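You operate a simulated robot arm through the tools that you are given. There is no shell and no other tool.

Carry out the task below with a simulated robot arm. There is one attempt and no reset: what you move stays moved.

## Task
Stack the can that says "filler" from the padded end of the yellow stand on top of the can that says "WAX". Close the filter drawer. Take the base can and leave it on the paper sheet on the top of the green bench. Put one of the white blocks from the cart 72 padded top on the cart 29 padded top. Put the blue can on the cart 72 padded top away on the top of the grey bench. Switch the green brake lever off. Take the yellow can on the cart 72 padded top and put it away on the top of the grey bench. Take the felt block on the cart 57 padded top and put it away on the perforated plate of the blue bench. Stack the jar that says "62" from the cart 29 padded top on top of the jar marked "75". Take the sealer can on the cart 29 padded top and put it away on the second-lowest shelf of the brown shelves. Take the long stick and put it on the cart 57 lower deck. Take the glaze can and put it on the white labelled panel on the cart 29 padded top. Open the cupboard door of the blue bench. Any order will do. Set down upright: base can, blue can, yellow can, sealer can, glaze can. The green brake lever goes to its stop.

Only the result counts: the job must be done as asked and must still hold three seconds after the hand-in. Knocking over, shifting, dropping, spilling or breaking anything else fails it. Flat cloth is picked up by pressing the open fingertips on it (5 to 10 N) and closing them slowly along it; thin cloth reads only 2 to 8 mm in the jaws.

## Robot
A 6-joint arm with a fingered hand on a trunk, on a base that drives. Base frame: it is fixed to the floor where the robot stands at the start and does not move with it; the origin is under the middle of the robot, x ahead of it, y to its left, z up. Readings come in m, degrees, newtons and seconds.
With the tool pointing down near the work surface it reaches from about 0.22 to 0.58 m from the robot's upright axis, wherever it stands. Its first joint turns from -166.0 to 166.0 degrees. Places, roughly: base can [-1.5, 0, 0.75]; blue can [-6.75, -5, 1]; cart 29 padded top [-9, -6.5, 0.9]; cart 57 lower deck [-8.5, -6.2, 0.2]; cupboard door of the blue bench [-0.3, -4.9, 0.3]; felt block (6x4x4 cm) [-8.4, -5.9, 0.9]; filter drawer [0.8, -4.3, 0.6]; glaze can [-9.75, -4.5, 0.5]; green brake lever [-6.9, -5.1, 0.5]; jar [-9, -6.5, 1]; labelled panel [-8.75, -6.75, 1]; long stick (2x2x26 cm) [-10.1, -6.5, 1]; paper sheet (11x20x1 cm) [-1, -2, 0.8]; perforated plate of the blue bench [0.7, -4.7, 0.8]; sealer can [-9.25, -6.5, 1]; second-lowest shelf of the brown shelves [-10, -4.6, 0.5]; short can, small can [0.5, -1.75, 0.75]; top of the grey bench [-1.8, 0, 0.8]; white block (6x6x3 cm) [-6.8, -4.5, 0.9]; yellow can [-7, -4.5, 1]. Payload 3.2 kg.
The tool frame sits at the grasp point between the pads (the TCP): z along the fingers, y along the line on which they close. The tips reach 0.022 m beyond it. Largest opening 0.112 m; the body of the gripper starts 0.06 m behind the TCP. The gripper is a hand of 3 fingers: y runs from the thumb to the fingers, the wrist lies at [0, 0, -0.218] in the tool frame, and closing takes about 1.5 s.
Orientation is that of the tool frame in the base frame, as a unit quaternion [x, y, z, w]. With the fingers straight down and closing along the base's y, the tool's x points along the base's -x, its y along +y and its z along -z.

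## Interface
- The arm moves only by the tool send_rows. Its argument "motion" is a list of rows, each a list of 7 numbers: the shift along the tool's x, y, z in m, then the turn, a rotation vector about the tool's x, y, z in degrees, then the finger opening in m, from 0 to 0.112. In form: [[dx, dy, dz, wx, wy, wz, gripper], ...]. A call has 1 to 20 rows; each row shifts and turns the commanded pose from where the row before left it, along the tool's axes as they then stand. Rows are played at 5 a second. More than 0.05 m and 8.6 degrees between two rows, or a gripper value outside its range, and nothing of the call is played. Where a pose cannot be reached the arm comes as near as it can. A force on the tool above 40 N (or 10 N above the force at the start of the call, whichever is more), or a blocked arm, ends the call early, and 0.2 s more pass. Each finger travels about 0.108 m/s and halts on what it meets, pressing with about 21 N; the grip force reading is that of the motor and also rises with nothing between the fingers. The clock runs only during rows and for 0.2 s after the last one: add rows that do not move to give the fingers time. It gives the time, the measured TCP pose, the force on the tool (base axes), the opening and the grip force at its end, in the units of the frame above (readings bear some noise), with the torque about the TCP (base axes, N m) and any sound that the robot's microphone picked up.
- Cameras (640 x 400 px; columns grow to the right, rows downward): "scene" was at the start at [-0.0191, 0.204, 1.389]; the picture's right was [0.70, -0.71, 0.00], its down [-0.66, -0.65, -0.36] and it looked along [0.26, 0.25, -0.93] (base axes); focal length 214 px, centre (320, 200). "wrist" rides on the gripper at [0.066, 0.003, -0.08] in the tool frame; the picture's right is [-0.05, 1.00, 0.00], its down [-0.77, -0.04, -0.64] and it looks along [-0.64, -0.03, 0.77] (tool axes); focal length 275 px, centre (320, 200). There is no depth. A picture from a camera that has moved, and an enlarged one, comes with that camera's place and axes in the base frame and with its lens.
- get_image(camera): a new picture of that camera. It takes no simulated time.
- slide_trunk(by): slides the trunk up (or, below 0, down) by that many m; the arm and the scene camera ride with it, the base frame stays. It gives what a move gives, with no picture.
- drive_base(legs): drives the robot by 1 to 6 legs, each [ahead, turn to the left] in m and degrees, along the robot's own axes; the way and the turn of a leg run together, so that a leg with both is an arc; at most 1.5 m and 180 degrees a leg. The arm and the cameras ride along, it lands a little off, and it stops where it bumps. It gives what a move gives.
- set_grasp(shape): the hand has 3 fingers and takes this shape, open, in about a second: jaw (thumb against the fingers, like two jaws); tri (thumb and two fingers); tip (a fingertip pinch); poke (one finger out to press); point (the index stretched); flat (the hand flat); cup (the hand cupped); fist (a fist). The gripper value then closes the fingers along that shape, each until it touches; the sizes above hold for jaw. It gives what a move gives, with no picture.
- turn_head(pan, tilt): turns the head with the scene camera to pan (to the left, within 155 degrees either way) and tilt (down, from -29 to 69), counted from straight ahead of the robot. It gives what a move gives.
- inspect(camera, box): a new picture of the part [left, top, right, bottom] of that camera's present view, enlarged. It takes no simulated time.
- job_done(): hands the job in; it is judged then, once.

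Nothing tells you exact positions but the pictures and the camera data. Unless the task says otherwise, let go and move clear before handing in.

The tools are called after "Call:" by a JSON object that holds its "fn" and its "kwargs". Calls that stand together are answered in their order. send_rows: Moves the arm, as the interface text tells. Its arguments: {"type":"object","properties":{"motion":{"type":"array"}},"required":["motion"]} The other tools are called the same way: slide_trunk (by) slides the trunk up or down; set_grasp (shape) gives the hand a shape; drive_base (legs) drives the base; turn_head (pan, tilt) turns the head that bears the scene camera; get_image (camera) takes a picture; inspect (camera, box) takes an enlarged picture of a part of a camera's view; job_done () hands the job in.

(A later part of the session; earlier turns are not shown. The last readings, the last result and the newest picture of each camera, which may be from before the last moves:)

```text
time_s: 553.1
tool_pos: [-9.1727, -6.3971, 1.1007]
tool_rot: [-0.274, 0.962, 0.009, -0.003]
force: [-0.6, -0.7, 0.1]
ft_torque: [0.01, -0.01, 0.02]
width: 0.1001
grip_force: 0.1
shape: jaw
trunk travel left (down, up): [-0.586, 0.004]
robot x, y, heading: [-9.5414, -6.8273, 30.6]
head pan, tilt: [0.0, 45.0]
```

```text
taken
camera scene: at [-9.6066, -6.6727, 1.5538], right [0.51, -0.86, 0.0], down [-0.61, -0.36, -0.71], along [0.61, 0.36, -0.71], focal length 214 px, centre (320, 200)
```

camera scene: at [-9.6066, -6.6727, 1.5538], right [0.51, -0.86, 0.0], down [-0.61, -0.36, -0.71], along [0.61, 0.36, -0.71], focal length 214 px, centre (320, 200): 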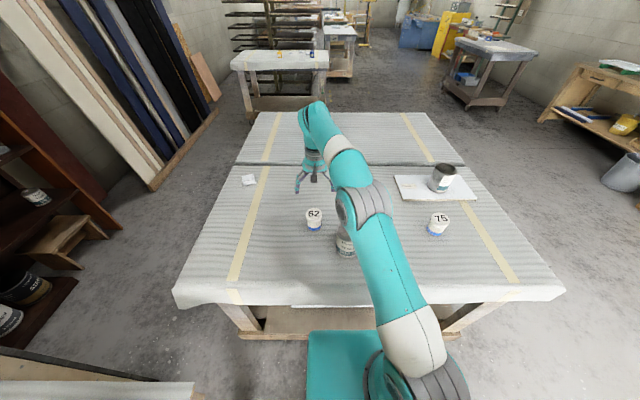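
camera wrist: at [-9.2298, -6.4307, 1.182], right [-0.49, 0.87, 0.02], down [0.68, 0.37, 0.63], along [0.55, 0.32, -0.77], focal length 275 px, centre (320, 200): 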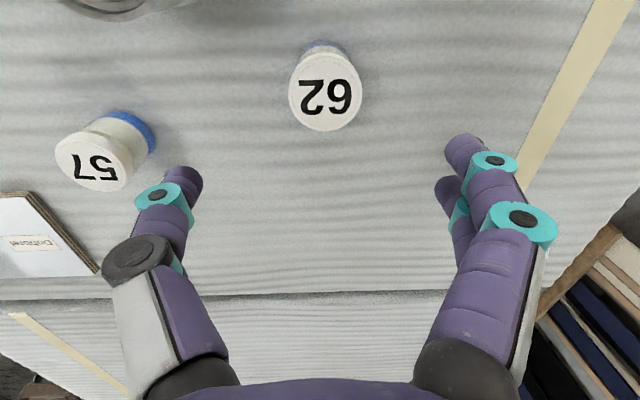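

Call:
{"fn": "send_rows", "kwargs": {"motion": [[-0.005, 0.0045, 0.04, 0, 0, 0, 0.1], [0, 0, 0.04, 0, 0, 0, 0.1], [0, 0, 0, 0, 0, 0, 0.1]]}}

Call:
{"fn": "get_image", "kwargs": {"camera": "wrist"}}

```text
time_s: 553.9
tool_pos: [-9.1738, -6.3894, 1.0236]
tool_rot: [-0.274, 0.962, 0.009, -0.003]
force: [-1.1, -0.8, 0.4]
ft_torque: [0.01, 0.0, 0.03]
width: 0.0997
grip_force: 0.1
shape: jaw
trunk travel left (down, up): [-0.586, 0.004]
robot x, y, heading: [-9.5431, -6.8247, 30.3]
head pan, tilt: [0.0, 45.0]
```

```text
taken
camera wrist: at [-9.2306, -6.4225, 1.1039], right [-0.49, 0.87, 0.02], down [0.68, 0.37, 0.63], along [0.55, 0.32, -0.77], focal length 275 px, centre (320, 200)
```

wrist: 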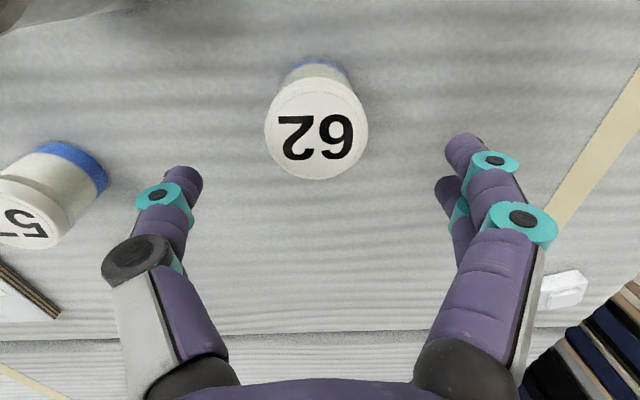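

Aligned. I lower around jar 62 and close.

Call:
{"fn": "send_rows", "kwargs": {"motion": [[0.002, -0.001, 0.03, 0, 0, 0, 0.1], [0, 0, 0.03, 0, 0, 0, 0.1], [0, 0, 0.02, 0, 0, 0, 0.1], [0, 0, 0, 0, 0, 0, 0.08], [0, 0, 0, 0, 0, 0, 0.06], [0, 0, 0, 0, 0, 0, 0.045], [0, 0, 0, 0, 0, 0, 0.03], [0, 0, 0, 0, 0, 0, 0.03], [0, 0, 0, 0, 0, 0, 0.03]]}}

Call:
{"fn": "get_image", "kwargs": {"camera": "wrist"}}

```text
time_s: 555.9
tool_pos: [-9.1759, -6.3872, 0.939]
tool_rot: [-0.274, 0.962, 0.01, -0.003]
force: [0.3, 0.4, -0.1]
ft_torque: [0.01, 0.0, 0.0]
width: 0.0495
grip_force: 21.3
shape: jaw
trunk travel left (down, up): [-0.586, 0.004]
robot x, y, heading: [-9.5421, -6.827, 30.7]
head pan, tilt: [0.0, 45.0]
```

```text
taken
camera wrist: at [-9.2327, -6.4207, 1.0196], right [-0.49, 0.87, 0.02], down [0.68, 0.37, 0.63], along [0.55, 0.32, -0.77], focal length 275 px, centre (320, 200)
```

wrist: 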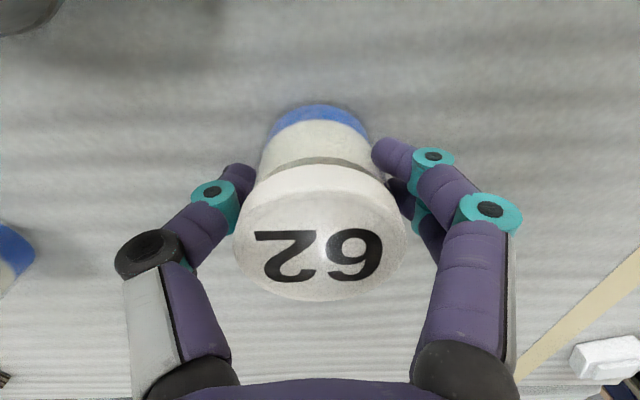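

Jar 62 is gripped. I lift it and carry it toward jar 75, stopping short to check reach and alignment.

Call:
{"fn": "send_rows", "kwargs": {"motion": [[0, 0, -0.03, 0, 0, 0, 0.03], [0, 0, -0.045, 0, 0, 0, 0.03], [0, 0, -0.045, 0, 0, 0, 0.03], [0, 0, -0.035, 0, 0, 0, 0.03], [0.0026, -0.047, 0, 0, 0, 0, 0.03], [0.0026, -0.047, 0, 0, 0, 0, 0.03], [0.0026, -0.047, 0, 0, 0, 0, 0.03], [0.0026, -0.047, 0, 0, 0, 0, 0.03], [0.0026, -0.047, 0, 0, 0, 0, 0.03], [0.0026, -0.047, 0, 0, 0, 0, 0.03], [0.0026, -0.047, 0, 0, 0, 0, 0.03], [0, 0, 0, 0, 0, 0, 0.03]]}}

Call:
{"fn": "get_image", "kwargs": {"camera": "wrist"}}

Call:
{"fn": "get_image", "kwargs": {"camera": "scene"}}

```text
time_s: 558.5
tool_pos: [-9.0169, -6.6814, 1.092]
tool_rot: [-0.274, 0.962, 0.009, -0.002]
force: [0.2, 0.4, -1.1]
ft_torque: [0.0, 0.01, -0.01]
width: 0.0488
grip_force: 20.9
shape: jaw
trunk travel left (down, up): [-0.586, 0.004]
robot x, y, heading: [-9.5431, -6.8292, 30.7]
head pan, tilt: [0.0, 45.0]
```

```text
taken
camera wrist: at [-9.0736, -6.7153, 1.1721], right [-0.49, 0.87, 0.02], down [0.68, 0.37, 0.63], along [0.55, 0.32, -0.77], focal length 275 px, centre (320, 200)
```

wrist: 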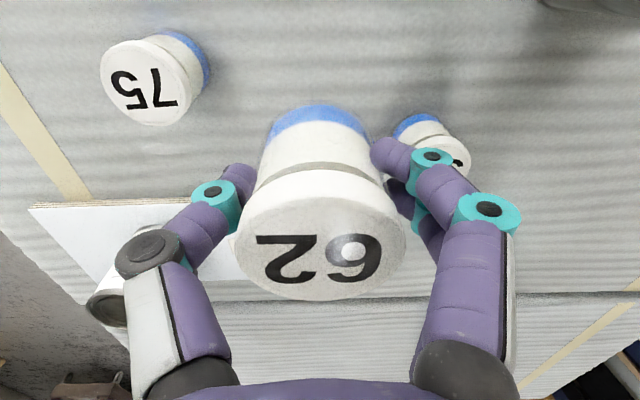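

```text
taken
camera scene: at [-9.6065, -6.672, 1.5537], right [0.51, -0.86, 0.0], down [-0.61, -0.36, -0.71], along [0.61, 0.36, -0.71], focal length 214 px, centre (320, 200)
```

scene: 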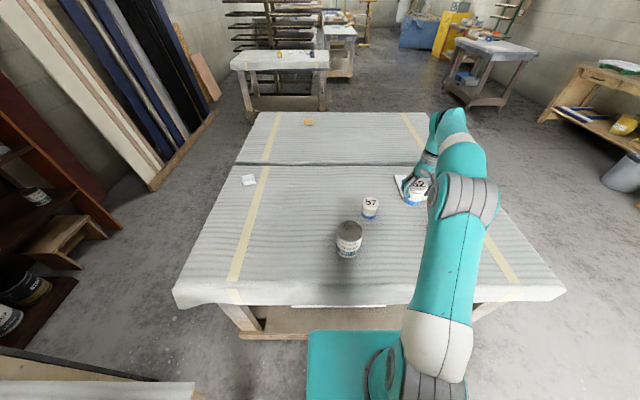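

Call:
{"fn": "send_rows", "kwargs": {"motion": [[0.0042, -0.0408, 0, 0, 0, 0, 0.03], [0.0042, -0.0408, 0, 0, 0, 0, 0.03], [0.0042, -0.0408, 0, 0, 0, 0, 0.03], [0, 0, 0, 0, 0, 0, 0.03]]}}

Call:
{"fn": "get_image", "kwargs": {"camera": "wrist"}}

Call:
{"fn": "inspect", "kwargs": {"camera": "wrist", "box": [240, 20, 400, 120]}}

```text
time_s: 559.5
tool_pos: [-8.9675, -6.7888, 1.0823]
tool_rot: [-0.273, 0.962, 0.01, -0.002]
force: [0.2, 1.0, -0.5]
ft_torque: [0.02, 0.04, -0.02]
width: 0.0487
grip_force: 21.1
shape: jaw
out of reach, approached as far as the arm can: row 3
trunk travel left (down, up): [-0.586, 0.004]
robot x, y, heading: [-9.5398, -6.8233, 30.4]
head pan, tilt: [0.0, 45.0]
```

```text
taken
camera wrist: at [-9.0232, -6.8221, 1.1631], right [-0.49, 0.87, 0.02], down [0.68, 0.36, 0.64], along [0.55, 0.32, -0.77], focal length 275 px, centre (320, 200)
```

wrist: 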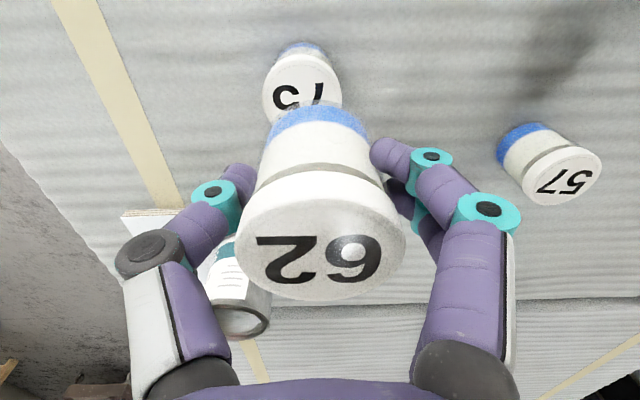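

```text
4.00 times, centred on (320, 70) of wrist
camera zoom: at [-9.0232, -6.8221, 1.1631], right [-0.49, 0.87, 0.02], down [0.68, 0.36, 0.64], along [0.55, 0.32, -0.77], focal length 1101 px, centre (320, 720)
```

zoom: 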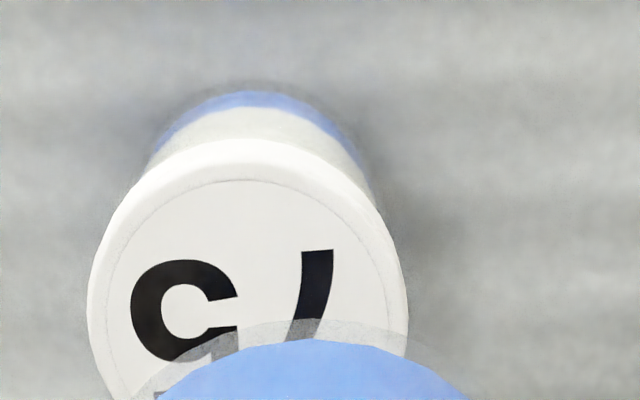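

Jar 75 is about 12 mm further along; reach is at its limit at this height, so I lower 3 cm (still above the lid) and then shift.

Call:
{"fn": "send_rows", "kwargs": {"motion": [[0, 0, 0.02, 0, 0, 0, 0.03], [0.001, -0.006, 0.013, 0, 0, 0, 0.03], [0.002, -0.0063, 0, 0, 0, 0, 0.03], [0, 0, 0, 0, 0, 0, 0.03]]}}

Call:
{"fn": "inspect", "kwargs": {"camera": "wrist", "box": [240, 20, 400, 120]}}

```text
time_s: 560.5
tool_pos: [-8.9647, -6.7999, 1.0507]
tool_rot: [-0.274, 0.962, 0.01, -0.002]
force: [-0.2, -1.0, -2.6]
ft_torque: [-0.03, 0.03, -0.02]
width: 0.0487
grip_force: 21.2
shape: jaw
trunk travel left (down, up): [-0.586, 0.004]
robot x, y, heading: [-9.5406, -6.8284, 30.5]
head pan, tilt: [0.0, 45.0]
```

```text
4.00 times, centred on (320, 70) of wrist
camera zoom: at [-9.0199, -6.8322, 1.1313], right [-0.49, 0.87, 0.02], down [0.68, 0.37, 0.63], along [0.55, 0.32, -0.77], focal length 1101 px, centre (320, 720)
```

zoom: 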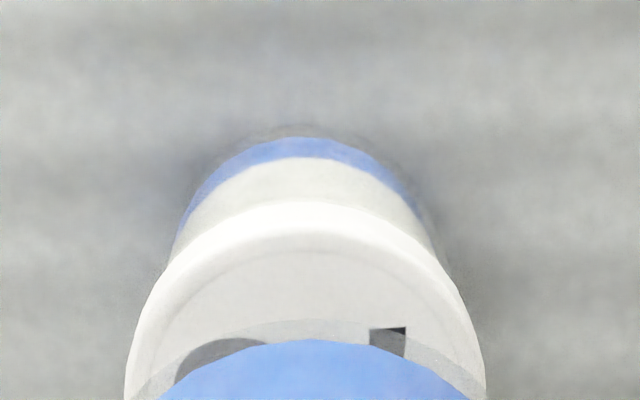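

Aligned within 1–2 mm. I lower onto jar 75 in small steps.

Call:
{"fn": "send_rows", "kwargs": {"motion": [[0, -0.001, 0.015, 0, 0, 0, 0.03], [0, 0, 0.012, 0, 0, 0, 0.03], [0, 0, 0, 0, 0, 0, 0.03]]}}

Call:
{"fn": "send_rows", "kwargs": {"motion": [[0, 0, 0.004, 0, 0, 0, 0.03], [0, 0, 0, 0, 0, 0, 0.03]]}}

Call:
{"fn": "send_rows", "kwargs": {"motion": [[0, 0, 0.003, 0, 0, 0, 0.03], [0, 0, 0, 0, 0, 0, 0.03]]}}

```text
time_s: 561.3
tool_pos: [-8.9628, -6.7984, 1.0248]
tool_rot: [-0.274, 0.962, 0.009, -0.002]
force: [-0.4, 0.3, -2.3]
ft_torque: [0.01, 0.03, 0.01]
width: 0.0485
grip_force: 20.8
shape: jaw
trunk travel left (down, up): [-0.586, 0.004]
robot x, y, heading: [-9.5388, -6.8268, 30.2]
head pan, tilt: [0.0, 45.0]
```

```text
time_s: 561.9
tool_pos: [-8.9632, -6.7997, 1.0204]
tool_rot: [-0.274, 0.962, 0.009, -0.003]
force: [0.3, -1.2, -1.6]
ft_torque: [-0.02, 0.04, -0.01]
width: 0.0489
grip_force: 21.0
shape: jaw
trunk travel left (down, up): [-0.586, 0.004]
robot x, y, heading: [-9.5413, -6.8285, 30.4]
head pan, tilt: [0.0, 45.0]
```

```text
time_s: 562.5
tool_pos: [-8.9641, -6.7981, 1.0176]
tool_rot: [-0.274, 0.962, 0.009, -0.003]
force: [-0.5, -0.2, -2.7]
ft_torque: [-0.01, 0.02, -0.03]
width: 0.0487
grip_force: 20.8
shape: jaw
trunk travel left (down, up): [-0.586, 0.004]
robot x, y, heading: [-9.5415, -6.8257, 30.4]
head pan, tilt: [0.0, 45.0]
```

Call:
{"fn": "send_rows", "kwargs": {"motion": [[0, 0, 0.003, 0, 0, 0, 0.03], [0, 0, 0, 0, 0, 0, 0.03]]}}

Call:
{"fn": "send_rows", "kwargs": {"motion": [[0, 0, 0.002, 0, 0, 0, 0.03], [0, 0, 0, 0, 0, 0, 0.03]]}}

Call:
{"fn": "inspect", "kwargs": {"camera": "scene", "box": [380, 140, 480, 240]}}

```text
time_s: 563.1
tool_pos: [-8.9618, -6.7988, 1.0147]
tool_rot: [-0.274, 0.962, 0.008, -0.003]
force: [0.4, 0.1, -1.9]
ft_torque: [-0.02, 0.01, 0.02]
width: 0.0485
grip_force: 20.9
shape: jaw
trunk travel left (down, up): [-0.586, 0.004]
robot x, y, heading: [-9.5406, -6.8271, 30.7]
head pan, tilt: [0.0, 45.0]
```

```text
time_s: 563.7
tool_pos: [-8.9637, -6.7977, 1.0124]
tool_rot: [-0.275, 0.962, 0.009, -0.003]
force: [0.2, -0.6, -1.7]
ft_torque: [-0.03, 0.01, -0.04]
width: 0.0484
grip_force: 21.6
shape: jaw
trunk travel left (down, up): [-0.586, 0.004]
robot x, y, heading: [-9.5445, -6.8244, 30.5]
head pan, tilt: [0.0, 45.0]
```

```text
4.00 times, centred on (430, 190) of scene
camera zoom: at [-9.6061, -6.6724, 1.5538], right [0.51, -0.86, 0.0], down [-0.61, -0.36, -0.71], along [0.61, 0.36, -0.71], focal length 858 px, centre (-120, 240)
```

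zoom: 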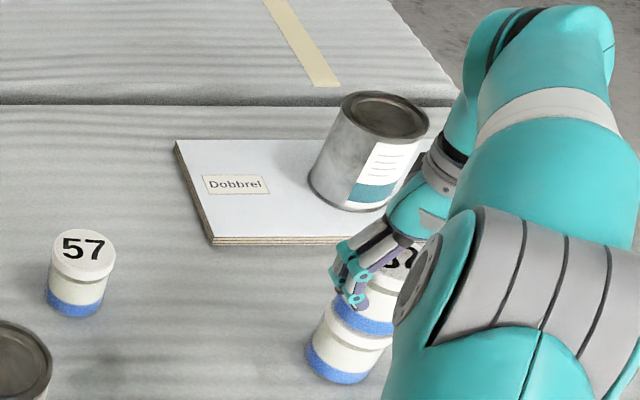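

Call:
{"fn": "send_rows", "kwargs": {"motion": [[0, 0, 0.002, 0, 0, 0, 0.03], [0, 0, 0, 0, 0, 0, 0.03]]}}

Call:
{"fn": "send_rows", "kwargs": {"motion": [[0, 0, 0.002, 0, 0, 0, 0.03], [0, 0, 0, 0, 0, 0, 0.03]]}}

Call:
{"fn": "inspect", "kwargs": {"camera": "wrist", "box": [240, 60, 400, 160]}}

```text
time_s: 564.3
tool_pos: [-8.9638, -6.7987, 1.0114]
tool_rot: [-0.274, 0.962, 0.01, -0.003]
force: [0.9, 1.2, -1.4]
ft_torque: [-0.01, 0.03, 0.04]
width: 0.0487
grip_force: 21.6
shape: jaw
trunk travel left (down, up): [-0.586, 0.004]
robot x, y, heading: [-9.5421, -6.8248, 30.6]
head pan, tilt: [0.0, 45.0]
```

```text
time_s: 564.9
tool_pos: [-8.9636, -6.7981, 1.009]
tool_rot: [-0.274, 0.962, 0.009, -0.002]
force: [0.5, -0.9, 0.6]
ft_torque: [-0.01, -0.03, -0.01]
width: 0.0485
grip_force: 20.8
shape: jaw
trunk travel left (down, up): [-0.586, 0.004]
robot x, y, heading: [-9.5401, -6.8259, 30.3]
head pan, tilt: [0.0, 45.0]
```

```text
4.00 times, centred on (320, 110) of wrist
camera zoom: at [-9.0194, -6.8322, 1.0892], right [-0.49, 0.87, 0.02], down [0.68, 0.37, 0.63], along [0.55, 0.32, -0.77], focal length 1101 px, centre (320, 560)
```

zoom: 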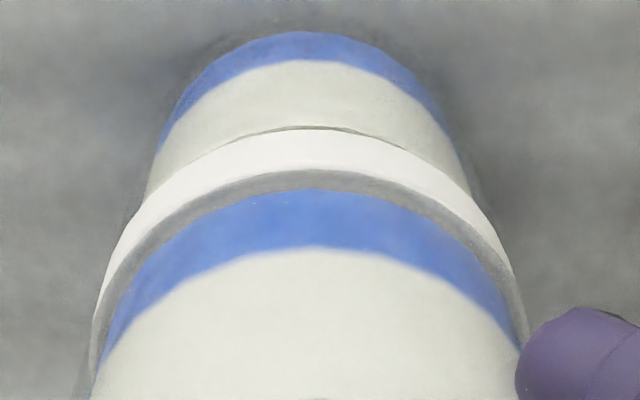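

Contact begins and the jars are concentric. One more millimetre, then I release.

Call:
{"fn": "send_rows", "kwargs": {"motion": [[0, 0, 0.001, 0, 0, 0, 0.03], [0, 0, 0, 0, 0, 0, 0.03]]}}

Call:
{"fn": "send_rows", "kwargs": {"motion": [[0, 0, 0, 0, 0, 0, 0.05], [0, 0, 0, 0, 0, 0, 0.06], [0, 0, 0, 0, 0, 0, 0.075], [0, 0, 0, 0, 0, 0, 0.09], [0, 0, 0, 0, 0, 0, 0.1], [0, 0, 0, 0, 0, 0, 0.1], [0, 0, 0, 0, 0, 0, 0.1]]}}

Call:
{"fn": "get_image", "kwargs": {"camera": "wrist"}}

```text
time_s: 565.5
tool_pos: [-8.9633, -6.798, 1.0078]
tool_rot: [-0.274, 0.962, 0.008, -0.003]
force: [-0.3, -1.3, 6.9]
ft_torque: [-0.06, -0.02, -0.01]
width: 0.0488
grip_force: 20.9
shape: jaw
trunk travel left (down, up): [-0.586, 0.004]
robot x, y, heading: [-9.5398, -6.8263, 30.8]
head pan, tilt: [0.0, 45.0]
```

```text
time_s: 567.1
tool_pos: [-8.9633, -6.799, 1.0075]
tool_rot: [-0.274, 0.962, 0.01, -0.003]
force: [-0.5, 0.3, -0.6]
ft_torque: [0.02, 0.0, 0.03]
width: 0.0997
grip_force: 0.0
shape: jaw
trunk travel left (down, up): [-0.586, 0.004]
robot x, y, heading: [-9.5418, -6.8248, 30.6]
head pan, tilt: [0.0, 45.0]
```

```text
taken
camera wrist: at [-9.0188, -6.8315, 1.0878], right [-0.49, 0.87, 0.02], down [0.68, 0.37, 0.63], along [0.55, 0.32, -0.77], focal length 275 px, centre (320, 200)
```

wrist: 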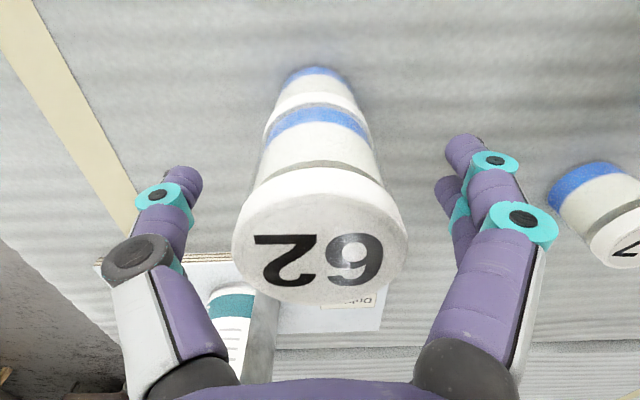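

Jar 62 stands on 75. I withdraw upward and toward me, the fingers staying on either side until clear.

Call:
{"fn": "send_rows", "kwargs": {"motion": [[0, 0, -0.02, 0, 0, 0, 0.1], [0, 0, -0.02, 0, 0, 0, 0.1], [0.01, 0, -0.015, 0, 0, 0, 0.1], [0.02, 0, -0.015, 0, 0, 0, 0.1], [0.03, 0, -0.015, 0, 0, 0, 0.1], [0.04, 0, -0.01, 0, 0, 0, 0.1], [0, 0, 0, 0, 0, 0, 0.1]]}}

Call:
{"fn": "get_image", "kwargs": {"camera": "wrist"}}

Call:
{"fn": "get_image", "kwargs": {"camera": "scene"}}

```text
time_s: 568.7
tool_pos: [-9.0478, -6.8485, 1.1016]
tool_rot: [-0.275, 0.961, 0.008, -0.003]
force: [-1.2, 0.0, 0.1]
ft_torque: [-0.01, -0.04, 0.01]
width: 0.0997
grip_force: 0.1
shape: jaw
trunk travel left (down, up): [-0.586, 0.004]
robot x, y, heading: [-9.5412, -6.8251, 30.5]
head pan, tilt: [0.0, 45.0]
```

```text
taken
camera wrist: at [-9.1041, -6.8824, 1.1828], right [-0.49, 0.87, 0.02], down [0.68, 0.37, 0.63], along [0.55, 0.32, -0.77], focal length 275 px, centre (320, 200)
```

wrist: 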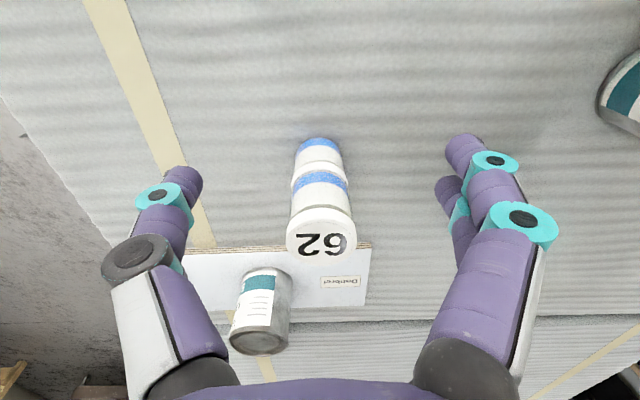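

```text
taken
camera scene: at [-9.6061, -6.6723, 1.5538], right [0.51, -0.86, 0.0], down [-0.61, -0.36, -0.71], along [0.61, 0.36, -0.71], focal length 214 px, centre (320, 200)
```

scene: 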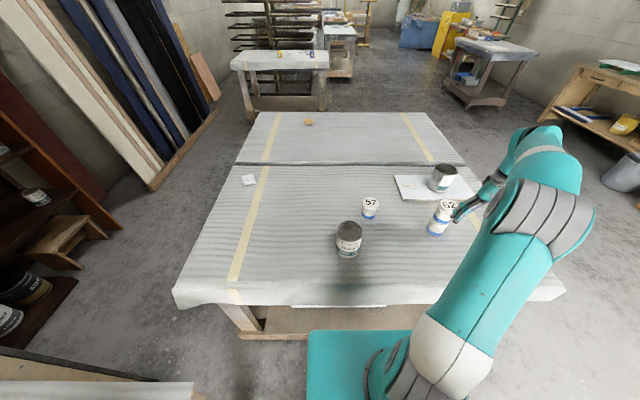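

The stack 62-on-75 is good. Now the sealer can: it must go into a shelf, so I will grip it with the hand sloped as before. I bring the hand to the front, back off 12 cm and tilt.

Call:
{"fn": "send_rows", "kwargs": {"motion": [[0, 0.04, 0, 0, 0, 0, 0.1], [0, 0.04, 0, 0, 0, 0, 0.1], [0, 0.04, 0, 0, 0, 0, 0.1], [0, 0.04, 0, 0, 0, 0, 0.1], [0, 0, 0, 0, 0, 0, 0.1]]}}

Call:
{"fn": "drive_base", "kwargs": {"legs": [[-0.13, 0]]}}

Call:
{"fn": "send_rows", "kwargs": {"motion": [[-0.0303, 0, -0.0021, 0, -8, 0, 0.1], [-0.0303, 0, -0.0021, 0, -8, 0, 0.1], [-0.0303, 0, -0.0021, 0, -8, 0, 0.1], [-0.0303, 0, -0.0021, 0, -8, 0, 0.1], [-0.0303, 0, -0.0021, 0, -8, 0, 0.1], [-0.0151, 0, -0.001, 0, -4, 0, 0.1], [0, 0, 0, 0, 0, 0, 0.1]]}}

Call:
{"fn": "get_image", "kwargs": {"camera": "wrist"}}

```text
time_s: 569.9
tool_pos: [-9.1328, -6.7164, 1.1041]
tool_rot: [-0.274, 0.962, 0.009, -0.003]
force: [0.4, 0.0, -0.6]
ft_torque: [-0.01, 0.0, -0.03]
width: 0.0997
grip_force: 0.0
shape: jaw
trunk travel left (down, up): [-0.586, 0.004]
robot x, y, heading: [-9.5409, -6.8237, 30.5]
head pan, tilt: [0.0, 45.0]
```

```text
time_s: 571.2
tool_pos: [-9.2466, -6.7808, 1.1059]
tool_rot: [-0.275, 0.962, 0.009, -0.003]
force: [0.4, -0.5, 0.5]
ft_torque: [0.01, -0.04, 0.0]
width: 0.0998
grip_force: 0.0
shape: jaw
trunk travel left (down, up): [-0.586, 0.004]
robot x, y, heading: [-9.6512, -6.8946, 30.5]
head pan, tilt: [0.0, 45.0]
```

```text
time_s: 572.8
tool_pos: [-9.1148, -6.7029, 1.1665]
tool_rot: [-0.251, 0.892, 0.111, 0.358]
force: [-0.8, 1.0, -0.7]
ft_torque: [0.0, -0.01, 0.02]
width: 0.0998
grip_force: 0.1
shape: jaw
trunk travel left (down, up): [-0.586, 0.004]
robot x, y, heading: [-9.6529, -6.8919, 31.1]
head pan, tilt: [0.0, 45.0]
```

```text
taken
camera wrist: at [-9.2029, -6.756, 1.1784], right [-0.5, 0.87, 0.05], down [0.12, 0.01, 0.99], along [0.86, 0.5, -0.11], focal length 275 px, centre (320, 200)
```

wrist: 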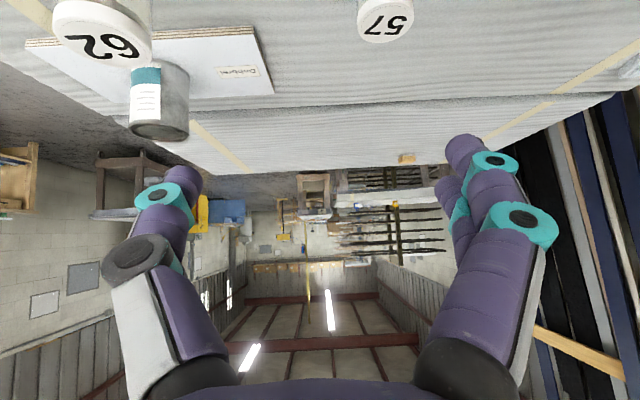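

Call:
{"fn": "send_rows", "kwargs": {"motion": [[0, 0.0425, 0, 0, 0, 0, 0.1], [0, 0.0425, 0, 0, 0, 0, 0.1], [0, 0.0425, 0, 0, 0, 0, 0.1], [0, 0.0425, 0, 0, 0, 0, 0.1], [0, 0, 0, 0, 0, 0, 0.1]]}}

Call:
{"fn": "get_image", "kwargs": {"camera": "wrist"}}

Call:
{"fn": "inspect", "kwargs": {"camera": "scene", "box": [260, 130, 420, 260]}}

```text
time_s: 574.0
tool_pos: [-9.2062, -6.558, 1.169]
tool_rot: [-0.252, 0.892, 0.112, 0.358]
force: [-0.3, 0.3, 0.8]
ft_torque: [0.0, 0.01, -0.04]
width: 0.0997
grip_force: 0.2
shape: jaw
trunk travel left (down, up): [-0.586, 0.004]
robot x, y, heading: [-9.6574, -6.8889, 30.8]
head pan, tilt: [0.0, 45.0]
```

```text
taken
camera wrist: at [-9.2942, -6.6102, 1.1809], right [-0.5, 0.87, 0.05], down [0.12, 0.01, 0.99], along [0.86, 0.5, -0.11], focal length 275 px, centre (320, 200)
```

wrist: 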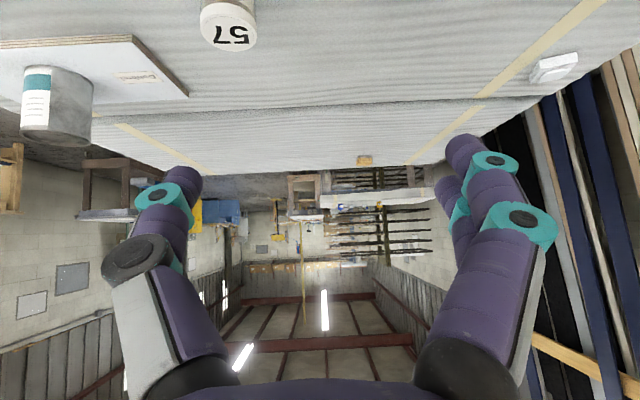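

```text
3.08 times, centred on (340, 195) of scene
camera zoom: at [-9.7184, -6.7387, 1.5538], right [0.51, -0.86, 0.0], down [-0.61, -0.36, -0.71], along [0.61, 0.36, -0.71], focal length 660 px, centre (258, 215)
```

zoom: 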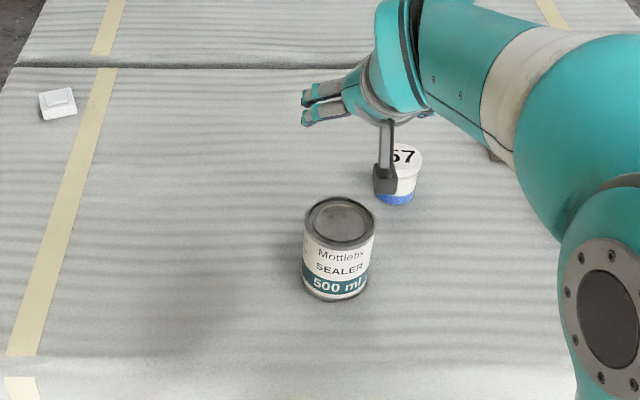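

Call:
{"fn": "send_rows", "kwargs": {"motion": [[0.0208, -0.0005, 0.0215, 0, 0, 0, 0.1], [0.0208, -0.0005, 0.0215, 0, 0, 0, 0.1], [0.0208, -0.0005, 0.0215, 0, 0, 0, 0.1], [0.0139, 0, 0.0143, 0, 0, 0, 0.1], [0, 0, 0, 0, 0, 0, 0.1]]}}

Call:
{"fn": "get_image", "kwargs": {"camera": "wrist"}}

Call:
{"fn": "inspect", "kwargs": {"camera": "scene", "box": [260, 130, 420, 260]}}

```text
time_s: 575.2
tool_pos: [-9.208, -6.5594, 1.0587]
tool_rot: [-0.252, 0.893, 0.111, 0.357]
force: [0.1, -0.2, 0.4]
ft_torque: [0.01, -0.03, -0.02]
width: 0.0998
grip_force: 0.1
shape: jaw
trunk travel left (down, up): [-0.586, 0.004]
robot x, y, heading: [-9.6561, -6.8874, 30.7]
head pan, tilt: [0.0, 45.0]
```

```text
taken
camera wrist: at [-9.2964, -6.6119, 1.0716], right [-0.5, 0.86, 0.05], down [0.13, 0.01, 0.99], along [0.86, 0.5, -0.12], focal length 275 px, centre (320, 200)
```

wrist: 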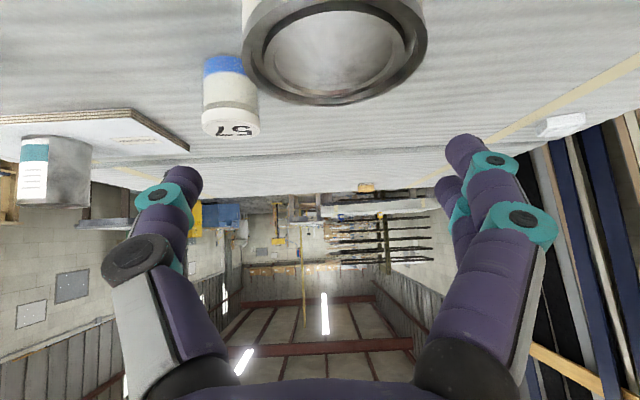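

```text
3.08 times, centred on (340, 195) of scene
camera zoom: at [-9.7186, -6.7385, 1.5537], right [0.51, -0.86, 0.0], down [-0.61, -0.36, -0.71], along [0.61, 0.36, -0.71], focal length 660 px, centre (258, 215)
```

zoom: 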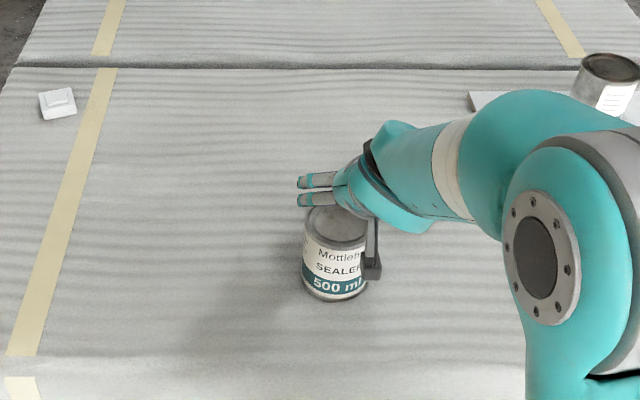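

I correct by about 1 cm and lower around the SEALER can.

Call:
{"fn": "send_rows", "kwargs": {"motion": [[-0.0057, 0.01, 0.0056, 0, 0, 0, 0.1], [0.0139, 0, 0.0143, 0, 0, 0, 0.1], [0.0139, 0, 0.0143, 0, 0, 0, 0.1], [0, 0, 0, 0, 0, 0, 0.1]]}}

Call:
{"fn": "get_image", "kwargs": {"camera": "wrist"}}

```text
time_s: 576.2
tool_pos: [-9.2055, -6.5456, 1.0205]
tool_rot: [-0.251, 0.893, 0.11, 0.357]
force: [0.1, 0.5, 0.2]
ft_torque: [-0.01, -0.01, -0.01]
width: 0.0999
grip_force: 0.0
shape: jaw
trunk travel left (down, up): [-0.586, 0.004]
robot x, y, heading: [-9.6593, -6.8908, 30.4]
head pan, tilt: [0.0, 45.0]
```

```text
taken
camera wrist: at [-9.2951, -6.5979, 1.0307], right [-0.5, 0.87, 0.05], down [0.13, 0.01, 0.99], along [0.86, 0.5, -0.12], focal length 275 px, centre (320, 200)
```

wrist: 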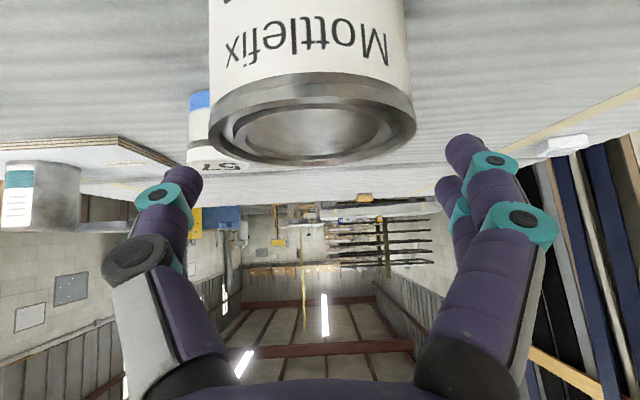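

Call:
{"fn": "send_rows", "kwargs": {"motion": [[0.0104, -0.003, 0.0108, 0, 0, 0, 0.1], [0.0104, 0, 0.0108, 0, 0, 0, 0.1], [0.0104, 0, 0.0108, 0, 0, 0, 0.1], [0, 0, 0, 0, 0, 0, 0.1]]}}

Call:
{"fn": "send_rows", "kwargs": {"motion": [[0, 0, 0, 0, 0, 0, 0.085], [0, 0, 0, 0, 0, 0, 0.07], [0, 0, 0, 0, 0, 0, 0.06], [0, 0, 0, 0, 0, 0, 0.05], [0, 0, 0, 0, 0, 0, 0.05], [0, 0, 0, 0, 0, 0, 0.05]]}}

Call:
{"fn": "get_image", "kwargs": {"camera": "wrist"}}

```text
time_s: 577.2
tool_pos: [-9.2041, -6.5463, 0.973]
tool_rot: [-0.252, 0.892, 0.112, 0.357]
force: [0.3, 0.6, 0.0]
ft_torque: [-0.02, -0.02, -0.04]
width: 0.0997
grip_force: 0.1
shape: jaw
trunk travel left (down, up): [-0.586, 0.004]
robot x, y, heading: [-9.6544, -6.8915, 30.6]
head pan, tilt: [0.0, 45.0]
```

```text
time_s: 578.6
tool_pos: [-9.2042, -6.5464, 0.9742]
tool_rot: [-0.251, 0.893, 0.111, 0.357]
force: [-0.8, 0.0, -0.4]
ft_torque: [0.0, 0.02, -0.04]
width: 0.0802
grip_force: 21.2
shape: jaw
trunk travel left (down, up): [-0.586, 0.004]
robot x, y, heading: [-9.6542, -6.8878, 30.6]
head pan, tilt: [0.0, 45.0]
```

```text
taken
camera wrist: at [-9.2928, -6.5993, 0.9864], right [-0.5, 0.87, 0.05], down [0.13, 0.01, 0.99], along [0.86, 0.5, -0.12], focal length 275 px, centre (320, 200)
```

wrist: 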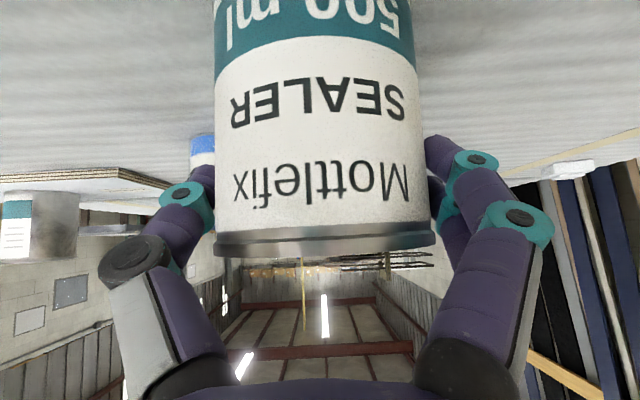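

SEALER is gripped. I lift it 10 cm, back out and drive round the carts to the brown shelves.

Call:
{"fn": "send_rows", "kwargs": {"motion": [[-0.0139, 0, -0.0143, 0, 0, 0, 0.05], [-0.0208, 0, -0.0215, 0, 0, 0, 0.05], [-0.0208, 0, -0.0215, 0, 0, 0, 0.05], [-0.0139, 0, -0.0143, 0, 0, 0, 0.05], [0, 0, 0, 0, 0, 0, 0.05]]}}

Call:
{"fn": "drive_base", "kwargs": {"legs": [[-0.2, 0], [0, -82]]}}

```text
time_s: 579.8
tool_pos: [-9.2029, -6.5485, 1.0753]
tool_rot: [-0.25, 0.893, 0.11, 0.357]
force: [0.2, 0.4, -5.7]
ft_torque: [-0.06, 0.03, -0.05]
width: 0.0799
grip_force: 20.4
shape: jaw
trunk travel left (down, up): [-0.586, 0.004]
robot x, y, heading: [-9.6507, -6.8916, 30.6]
head pan, tilt: [0.0, 45.0]
```

```text
time_s: 584.9
tool_pos: [-9.4251, -7.3902, 1.0757]
tool_rot: [0.395, 0.839, -0.15, 0.342]
force: [-0.4, -0.2, -5.3]
ft_torque: [0.05, 0.04, 0.02]
width: 0.08
grip_force: 20.7
shape: jaw
trunk travel left (down, up): [-0.586, 0.004]
robot x, y, heading: [-9.8273, -6.9956, -51.1]
head pan, tilt: [0.0, 45.0]
```

Call:
{"fn": "drive_base", "kwargs": {"legs": [[1.0, 0], [0, 70], [1.5, 0]]}}

```text
time_s: 600.0
tool_pos: [-7.2949, -7.036, 1.0753]
tool_rot: [-0.154, 0.914, 0.073, 0.367]
force: [-0.1, -0.1, -5.4]
ft_torque: [0.02, 0.04, 0.01]
width: 0.08
grip_force: 21.4
shape: jaw
trunk travel left (down, up): [-0.586, 0.004]
robot x, y, heading: [-7.8078, -7.2745, 18.5]
head pan, tilt: [0.0, 45.0]
```

Call:
{"fn": "drive_base", "kwargs": {"legs": [[0, 36.5], [1.065, 0], [0, 51], [1.2, 0]]}}

```text
time_s: 615.2
tool_pos: [-7.8021, -4.7587, 1.0763]
tool_rot: [0.758, -0.535, -0.311, -0.208]
force: [-0.2, -0.5, -4.6]
ft_torque: [-0.07, -0.03, -0.03]
width: 0.0803
grip_force: 21.6
shape: jaw
trunk travel left (down, up): [-0.586, 0.004]
robot x, y, heading: [-7.5645, -5.2676, 108.7]
head pan, tilt: [0.0, 45.0]
```

Call:
{"fn": "drive_base", "kwargs": {"legs": [[0, 53], [1.03, 0], [0, 45], [0.76, 0]]}}

```text
time_s: 628.6
tool_pos: [-9.6886, -5.5713, 1.077]
tool_rot: [0.904, 0.208, -0.362, 0.093]
force: [0.1, 0.2, -5.4]
ft_torque: [0.05, -0.08, 0.04]
width: 0.0803
grip_force: 20.8
shape: jaw
trunk travel left (down, up): [-0.586, 0.004]
robot x, y, heading: [-9.2086, -5.2742, -154.7]
head pan, tilt: [0.0, 45.0]
```

Call:
{"fn": "drive_base", "kwargs": {"legs": [[0, -83]]}}

Call:
{"fn": "slide_trunk", "kwargs": {"by": -0.2}}

Call:
{"fn": "get_image", "kwargs": {"camera": "scene"}}

```text
time_s: 632.6
tool_pos: [-9.5562, -4.8267, 1.076]
tool_rot: [0.812, -0.448, -0.333, -0.172]
force: [0.0, -0.1, -4.8]
ft_torque: [-0.06, -0.01, -0.02]
width: 0.0799
grip_force: 20.8
shape: jaw
trunk travel left (down, up): [-0.586, 0.004]
robot x, y, heading: [-9.2088, -5.2755, 121.7]
head pan, tilt: [0.0, 45.0]
```

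```text
time_s: 634.7
tool_pos: [-9.5563, -4.8282, 0.8768]
tool_rot: [0.812, -0.449, -0.332, -0.172]
force: [-0.1, 0.5, -4.5]
ft_torque: [-0.03, -0.03, 0.01]
width: 0.08
grip_force: 21.0
shape: jaw
trunk travel left (down, up): [-0.386, 0.204]
robot x, y, heading: [-9.2135, -5.2731, 121.4]
head pan, tilt: [0.0, 45.0]
```

```text
taken
camera scene: at [-9.3597, -5.3426, 1.3538], right [0.85, 0.52, 0.0], down [0.37, -0.6, -0.71], along [-0.37, 0.6, -0.71], focal length 214 px, centre (320, 200)
```

scene: 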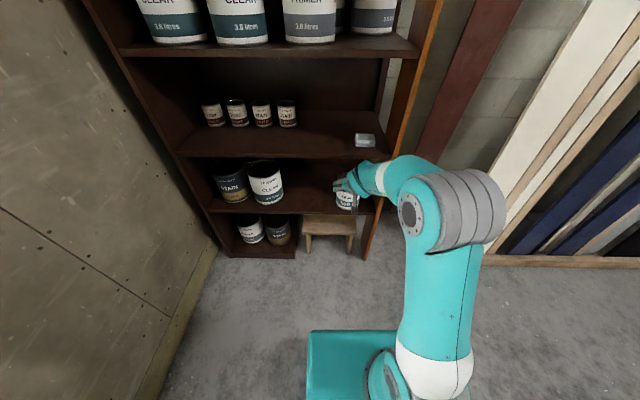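

I lower to shelf height and shift the can left, toward the free space between CLEAR and TONER.

Call:
{"fn": "slide_trunk", "kwargs": {"by": -0.25}}

Call:
{"fn": "send_rows", "kwargs": {"motion": [[0, 0.04, 0, 0, 0, 0, 0.05], [0, 0.04, 0, 0, 0, 0, 0.05], [0, 0.04, 0, 0, 0, 0, 0.05], [0, 0, 0, 0, 0, 0, 0.05]]}}

Call:
{"fn": "get_image", "kwargs": {"camera": "scene"}}

Call:
{"fn": "get_image", "kwargs": {"camera": "wrist"}}

```text
time_s: 637.3
tool_pos: [-9.5556, -4.8283, 0.6262]
tool_rot: [0.812, -0.448, -0.332, -0.171]
force: [-0.1, -0.5, -5.5]
ft_torque: [-0.08, -0.03, 0.04]
width: 0.0803
grip_force: 21.2
shape: jaw
trunk travel left (down, up): [-0.136, 0.454]
robot x, y, heading: [-9.207, -5.275, 121.7]
head pan, tilt: [0.0, 45.0]
```

```text
time_s: 638.3
tool_pos: [-9.6603, -4.8936, 0.6285]
tool_rot: [0.812, -0.448, -0.333, -0.172]
force: [-0.7, -0.5, -5.3]
ft_torque: [-0.06, -0.04, -0.02]
width: 0.0799
grip_force: 20.7
shape: jaw
trunk travel left (down, up): [-0.136, 0.454]
robot x, y, heading: [-9.2085, -5.2715, 121.3]
head pan, tilt: [0.0, 45.0]
```

```text
taken
camera scene: at [-9.3598, -5.3427, 1.1037], right [0.85, 0.52, 0.0], down [0.37, -0.6, -0.71], along [-0.37, 0.6, -0.71], focal length 214 px, centre (320, 200)
```

scene: 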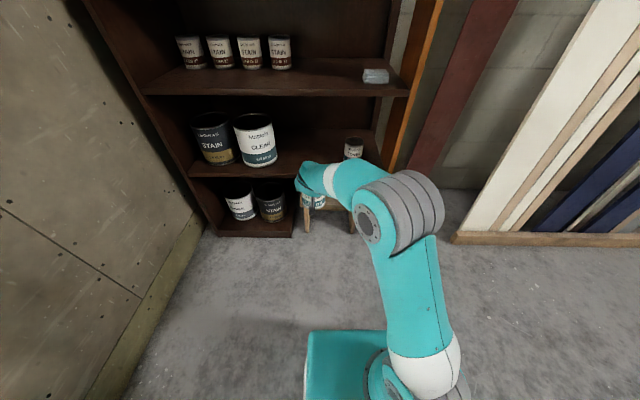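

```text
taken
camera wrist: at [-9.6061, -4.9823, 0.6404], right [-0.86, -0.51, 0.05], down [-0.02, 0.13, 0.99], along [-0.51, 0.85, -0.12], focal length 275 px, centre (320, 200)
```

wrist: 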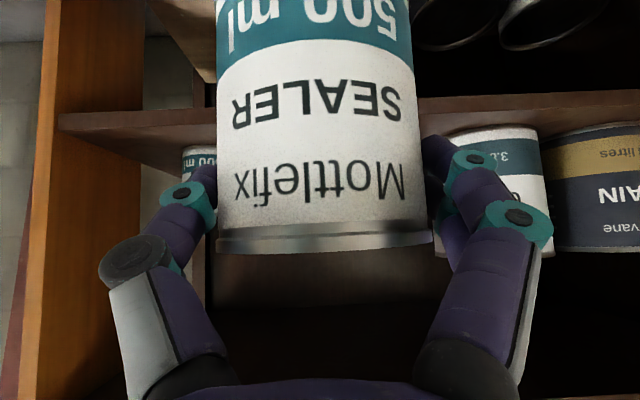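

There is ample room on both sides. I roll forward 0.33 m into the shelf.

Call:
{"fn": "drive_base", "kwargs": {"legs": [[0.325, 0]]}}

Call:
{"fn": "get_image", "kwargs": {"camera": "wrist"}}

Call:
{"fn": "inspect", "kwargs": {"camera": "scene", "box": [180, 80, 420, 240]}}

```text
time_s: 640.5
tool_pos: [-9.8341, -4.6154, 0.6283]
tool_rot: [0.813, -0.446, -0.333, -0.171]
force: [0.3, -0.2, -4.2]
ft_torque: [-0.05, -0.04, -0.02]
width: 0.0798
grip_force: 20.6
shape: jaw
trunk travel left (down, up): [-0.136, 0.454]
robot x, y, heading: [-9.3781, -4.9919, 121.8]
head pan, tilt: [0.0, 45.0]
```

```text
taken
camera wrist: at [-9.7798, -4.7039, 0.6404], right [-0.86, -0.51, 0.05], down [-0.02, 0.13, 0.99], along [-0.52, 0.85, -0.12], focal length 275 px, centre (320, 200)
```

wrist: 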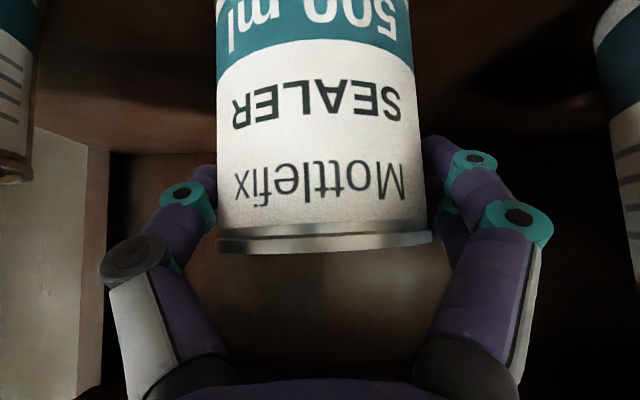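

```text
2.50 times, centred on (300, 160) of scene
camera zoom: at [-9.5317, -5.0632, 1.1037], right [0.85, 0.53, 0.0], down [0.37, -0.6, -0.71], along [-0.37, 0.6, -0.71], focal length 536 px, centre (370, 300)
```

zoom: 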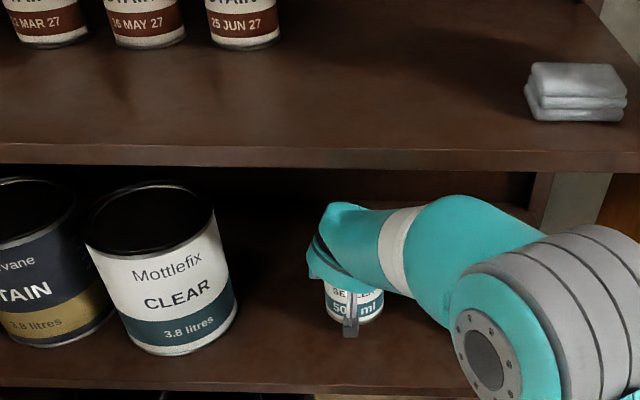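

The can is over the shelf board with room all round. I lower with the trunk until contact.

Call:
{"fn": "slide_trunk", "kwargs": {"by": -0.03}}

Call:
{"fn": "slide_trunk", "kwargs": {"by": -0.005}}

Call:
{"fn": "slide_trunk", "kwargs": {"by": -0.003}}

Call:
{"fn": "slide_trunk", "kwargs": {"by": -0.003}}

```text
time_s: 641.2
tool_pos: [-9.8352, -4.615, 0.5982]
tool_rot: [0.814, -0.446, -0.332, -0.171]
force: [0.3, 0.1, -6.1]
ft_torque: [-0.06, -0.03, 0.0]
width: 0.08
grip_force: 21.1
shape: jaw
trunk travel left (down, up): [-0.106, 0.484]
robot x, y, heading: [-9.3818, -4.9946, 121.8]
head pan, tilt: [0.0, 45.0]
```

```text
time_s: 641.8
tool_pos: [-9.8337, -4.6158, 0.5937]
tool_rot: [0.813, -0.446, -0.333, -0.17]
force: [-0.7, -0.1, -4.8]
ft_torque: [-0.06, -0.01, -0.01]
width: 0.0801
grip_force: 20.9
shape: jaw
trunk travel left (down, up): [-0.101, 0.489]
robot x, y, heading: [-9.3817, -4.9958, 121.7]
head pan, tilt: [0.0, 45.0]
```

```text
time_s: 642.3
tool_pos: [-9.8336, -4.6162, 0.5908]
tool_rot: [0.813, -0.446, -0.333, -0.172]
force: [-0.2, -0.1, -4.9]
ft_torque: [-0.02, -0.02, 0.02]
width: 0.0799
grip_force: 21.3
shape: jaw
trunk travel left (down, up): [-0.098, 0.492]
robot x, y, heading: [-9.3829, -4.994, 121.6]
head pan, tilt: [0.0, 45.0]
```

```text
time_s: 642.8
tool_pos: [-9.8349, -4.6157, 0.5877]
tool_rot: [0.813, -0.445, -0.333, -0.171]
force: [-0.2, -0.2, -4.5]
ft_torque: [-0.03, -0.06, -0.01]
width: 0.0799
grip_force: 20.6
shape: jaw
trunk travel left (down, up): [-0.095, 0.495]
robot x, y, heading: [-9.3779, -4.9938, 121.7]
head pan, tilt: [0.0, 45.0]
```

Call:
{"fn": "slide_trunk", "kwargs": {"by": -0.003}}

Call:
{"fn": "slide_trunk", "kwargs": {"by": -0.003}}

Call:
{"fn": "slide_trunk", "kwargs": {"by": -0.003}}

Call:
{"fn": "slide_trunk", "kwargs": {"by": -0.002}}

```text
time_s: 643.4
tool_pos: [-9.8337, -4.6149, 0.5864]
tool_rot: [0.813, -0.446, -0.334, -0.172]
force: [-0.6, 1.5, 4.9]
ft_torque: [0.05, -0.02, -0.02]
width: 0.0795
grip_force: 20.9
shape: jaw
trunk travel left (down, up): [-0.092, 0.498]
robot x, y, heading: [-9.386, -4.9928, 121.3]
head pan, tilt: [0.0, 45.0]
```

```text
time_s: 643.9
tool_pos: [-9.8348, -4.6153, 0.5853]
tool_rot: [0.812, -0.446, -0.335, -0.172]
force: [-0.2, 2.4, 20.5]
ft_torque: [0.23, 0.12, -0.04]
width: 0.0794
grip_force: 20.7
shape: jaw
trunk travel left (down, up): [-0.089, 0.501]
robot x, y, heading: [-9.3804, -4.9915, 121.8]
head pan, tilt: [0.0, 45.0]
```

```text
time_s: 644.4
tool_pos: [-9.8335, -4.6166, 0.582]
tool_rot: [0.813, -0.445, -0.335, -0.171]
force: [-1.8, 2.4, 29.2]
ft_torque: [0.25, 0.2, -0.1]
width: 0.0795
grip_force: 21.0
shape: jaw
trunk travel left (down, up): [-0.086, 0.504]
robot x, y, heading: [-9.3814, -4.9935, 121.6]
head pan, tilt: [0.0, 45.0]
```

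```text
time_s: 644.9
tool_pos: [-9.8332, -4.6156, 0.578]
tool_rot: [0.813, -0.445, -0.334, -0.171]
force: [-1.5, 1.2, 28.1]
ft_torque: [0.26, 0.19, -0.09]
width: 0.0794
grip_force: 20.8
shape: jaw
trunk travel left (down, up): [-0.084, 0.506]
robot x, y, heading: [-9.3832, -4.9905, 122.0]
head pan, tilt: [0.0, 45.0]
```

The can stands on the shelf (contact force seen). I open the fingers gently and check.

Call:
{"fn": "slide_trunk", "kwargs": {"by": 0.004}}

Call:
{"fn": "send_rows", "kwargs": {"motion": [[0, 0, 0, 0, 0, 0, 0.085], [0, 0, 0, 0, 0, 0, 0.092], [0, 0, 0, 0, 0, 0, 0.1], [0, 0, 0, 0, 0, 0, 0.1], [0, 0, 0, 0, 0, 0, 0.1]]}}

Call:
{"fn": "get_image", "kwargs": {"camera": "wrist"}}

Call:
{"fn": "inspect", "kwargs": {"camera": "scene", "box": [180, 80, 420, 240]}}

```text
time_s: 645.4
tool_pos: [-9.8345, -4.6162, 0.5793]
tool_rot: [0.813, -0.447, -0.332, -0.171]
force: [-1.6, 0.4, 10.3]
ft_torque: [0.06, 0.07, -0.06]
width: 0.0795
grip_force: 21.2
shape: jaw
trunk travel left (down, up): [-0.088, 0.502]
robot x, y, heading: [-9.3796, -4.9952, 121.7]
head pan, tilt: [0.0, 45.0]
```

```text
time_s: 646.6
tool_pos: [-9.835, -4.6164, 0.5805]
tool_rot: [0.813, -0.446, -0.333, -0.171]
force: [0.5, 0.0, 0.2]
ft_torque: [0.0, -0.01, -0.03]
width: 0.0998
grip_force: 0.1
shape: jaw
trunk travel left (down, up): [-0.088, 0.502]
robot x, y, heading: [-9.3823, -4.9934, 121.9]
head pan, tilt: [0.0, 45.0]
```

```text
taken
camera wrist: at [-9.7796, -4.704, 0.5926], right [-0.86, -0.51, 0.05], down [-0.02, 0.13, 0.99], along [-0.52, 0.85, -0.12], focal length 275 px, centre (320, 200)
```

wrist: 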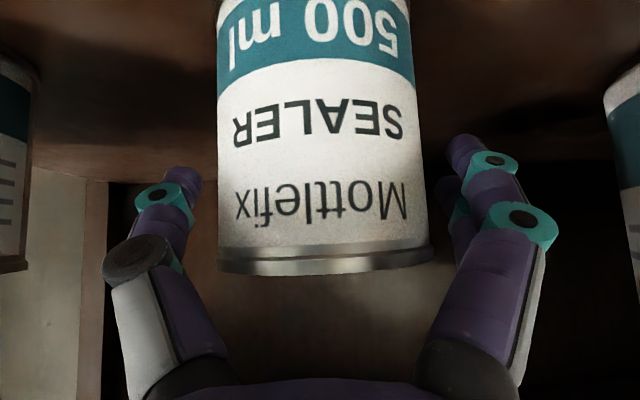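

```text
2.50 times, centred on (300, 160) of scene
camera zoom: at [-9.5314, -5.0634, 1.0557], right [0.85, 0.53, 0.0], down [0.37, -0.6, -0.71], along [-0.37, 0.6, -0.71], focal length 536 px, centre (370, 300)
```

zoom: 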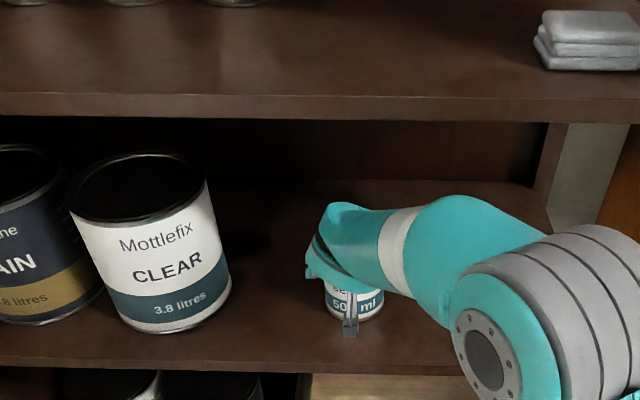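

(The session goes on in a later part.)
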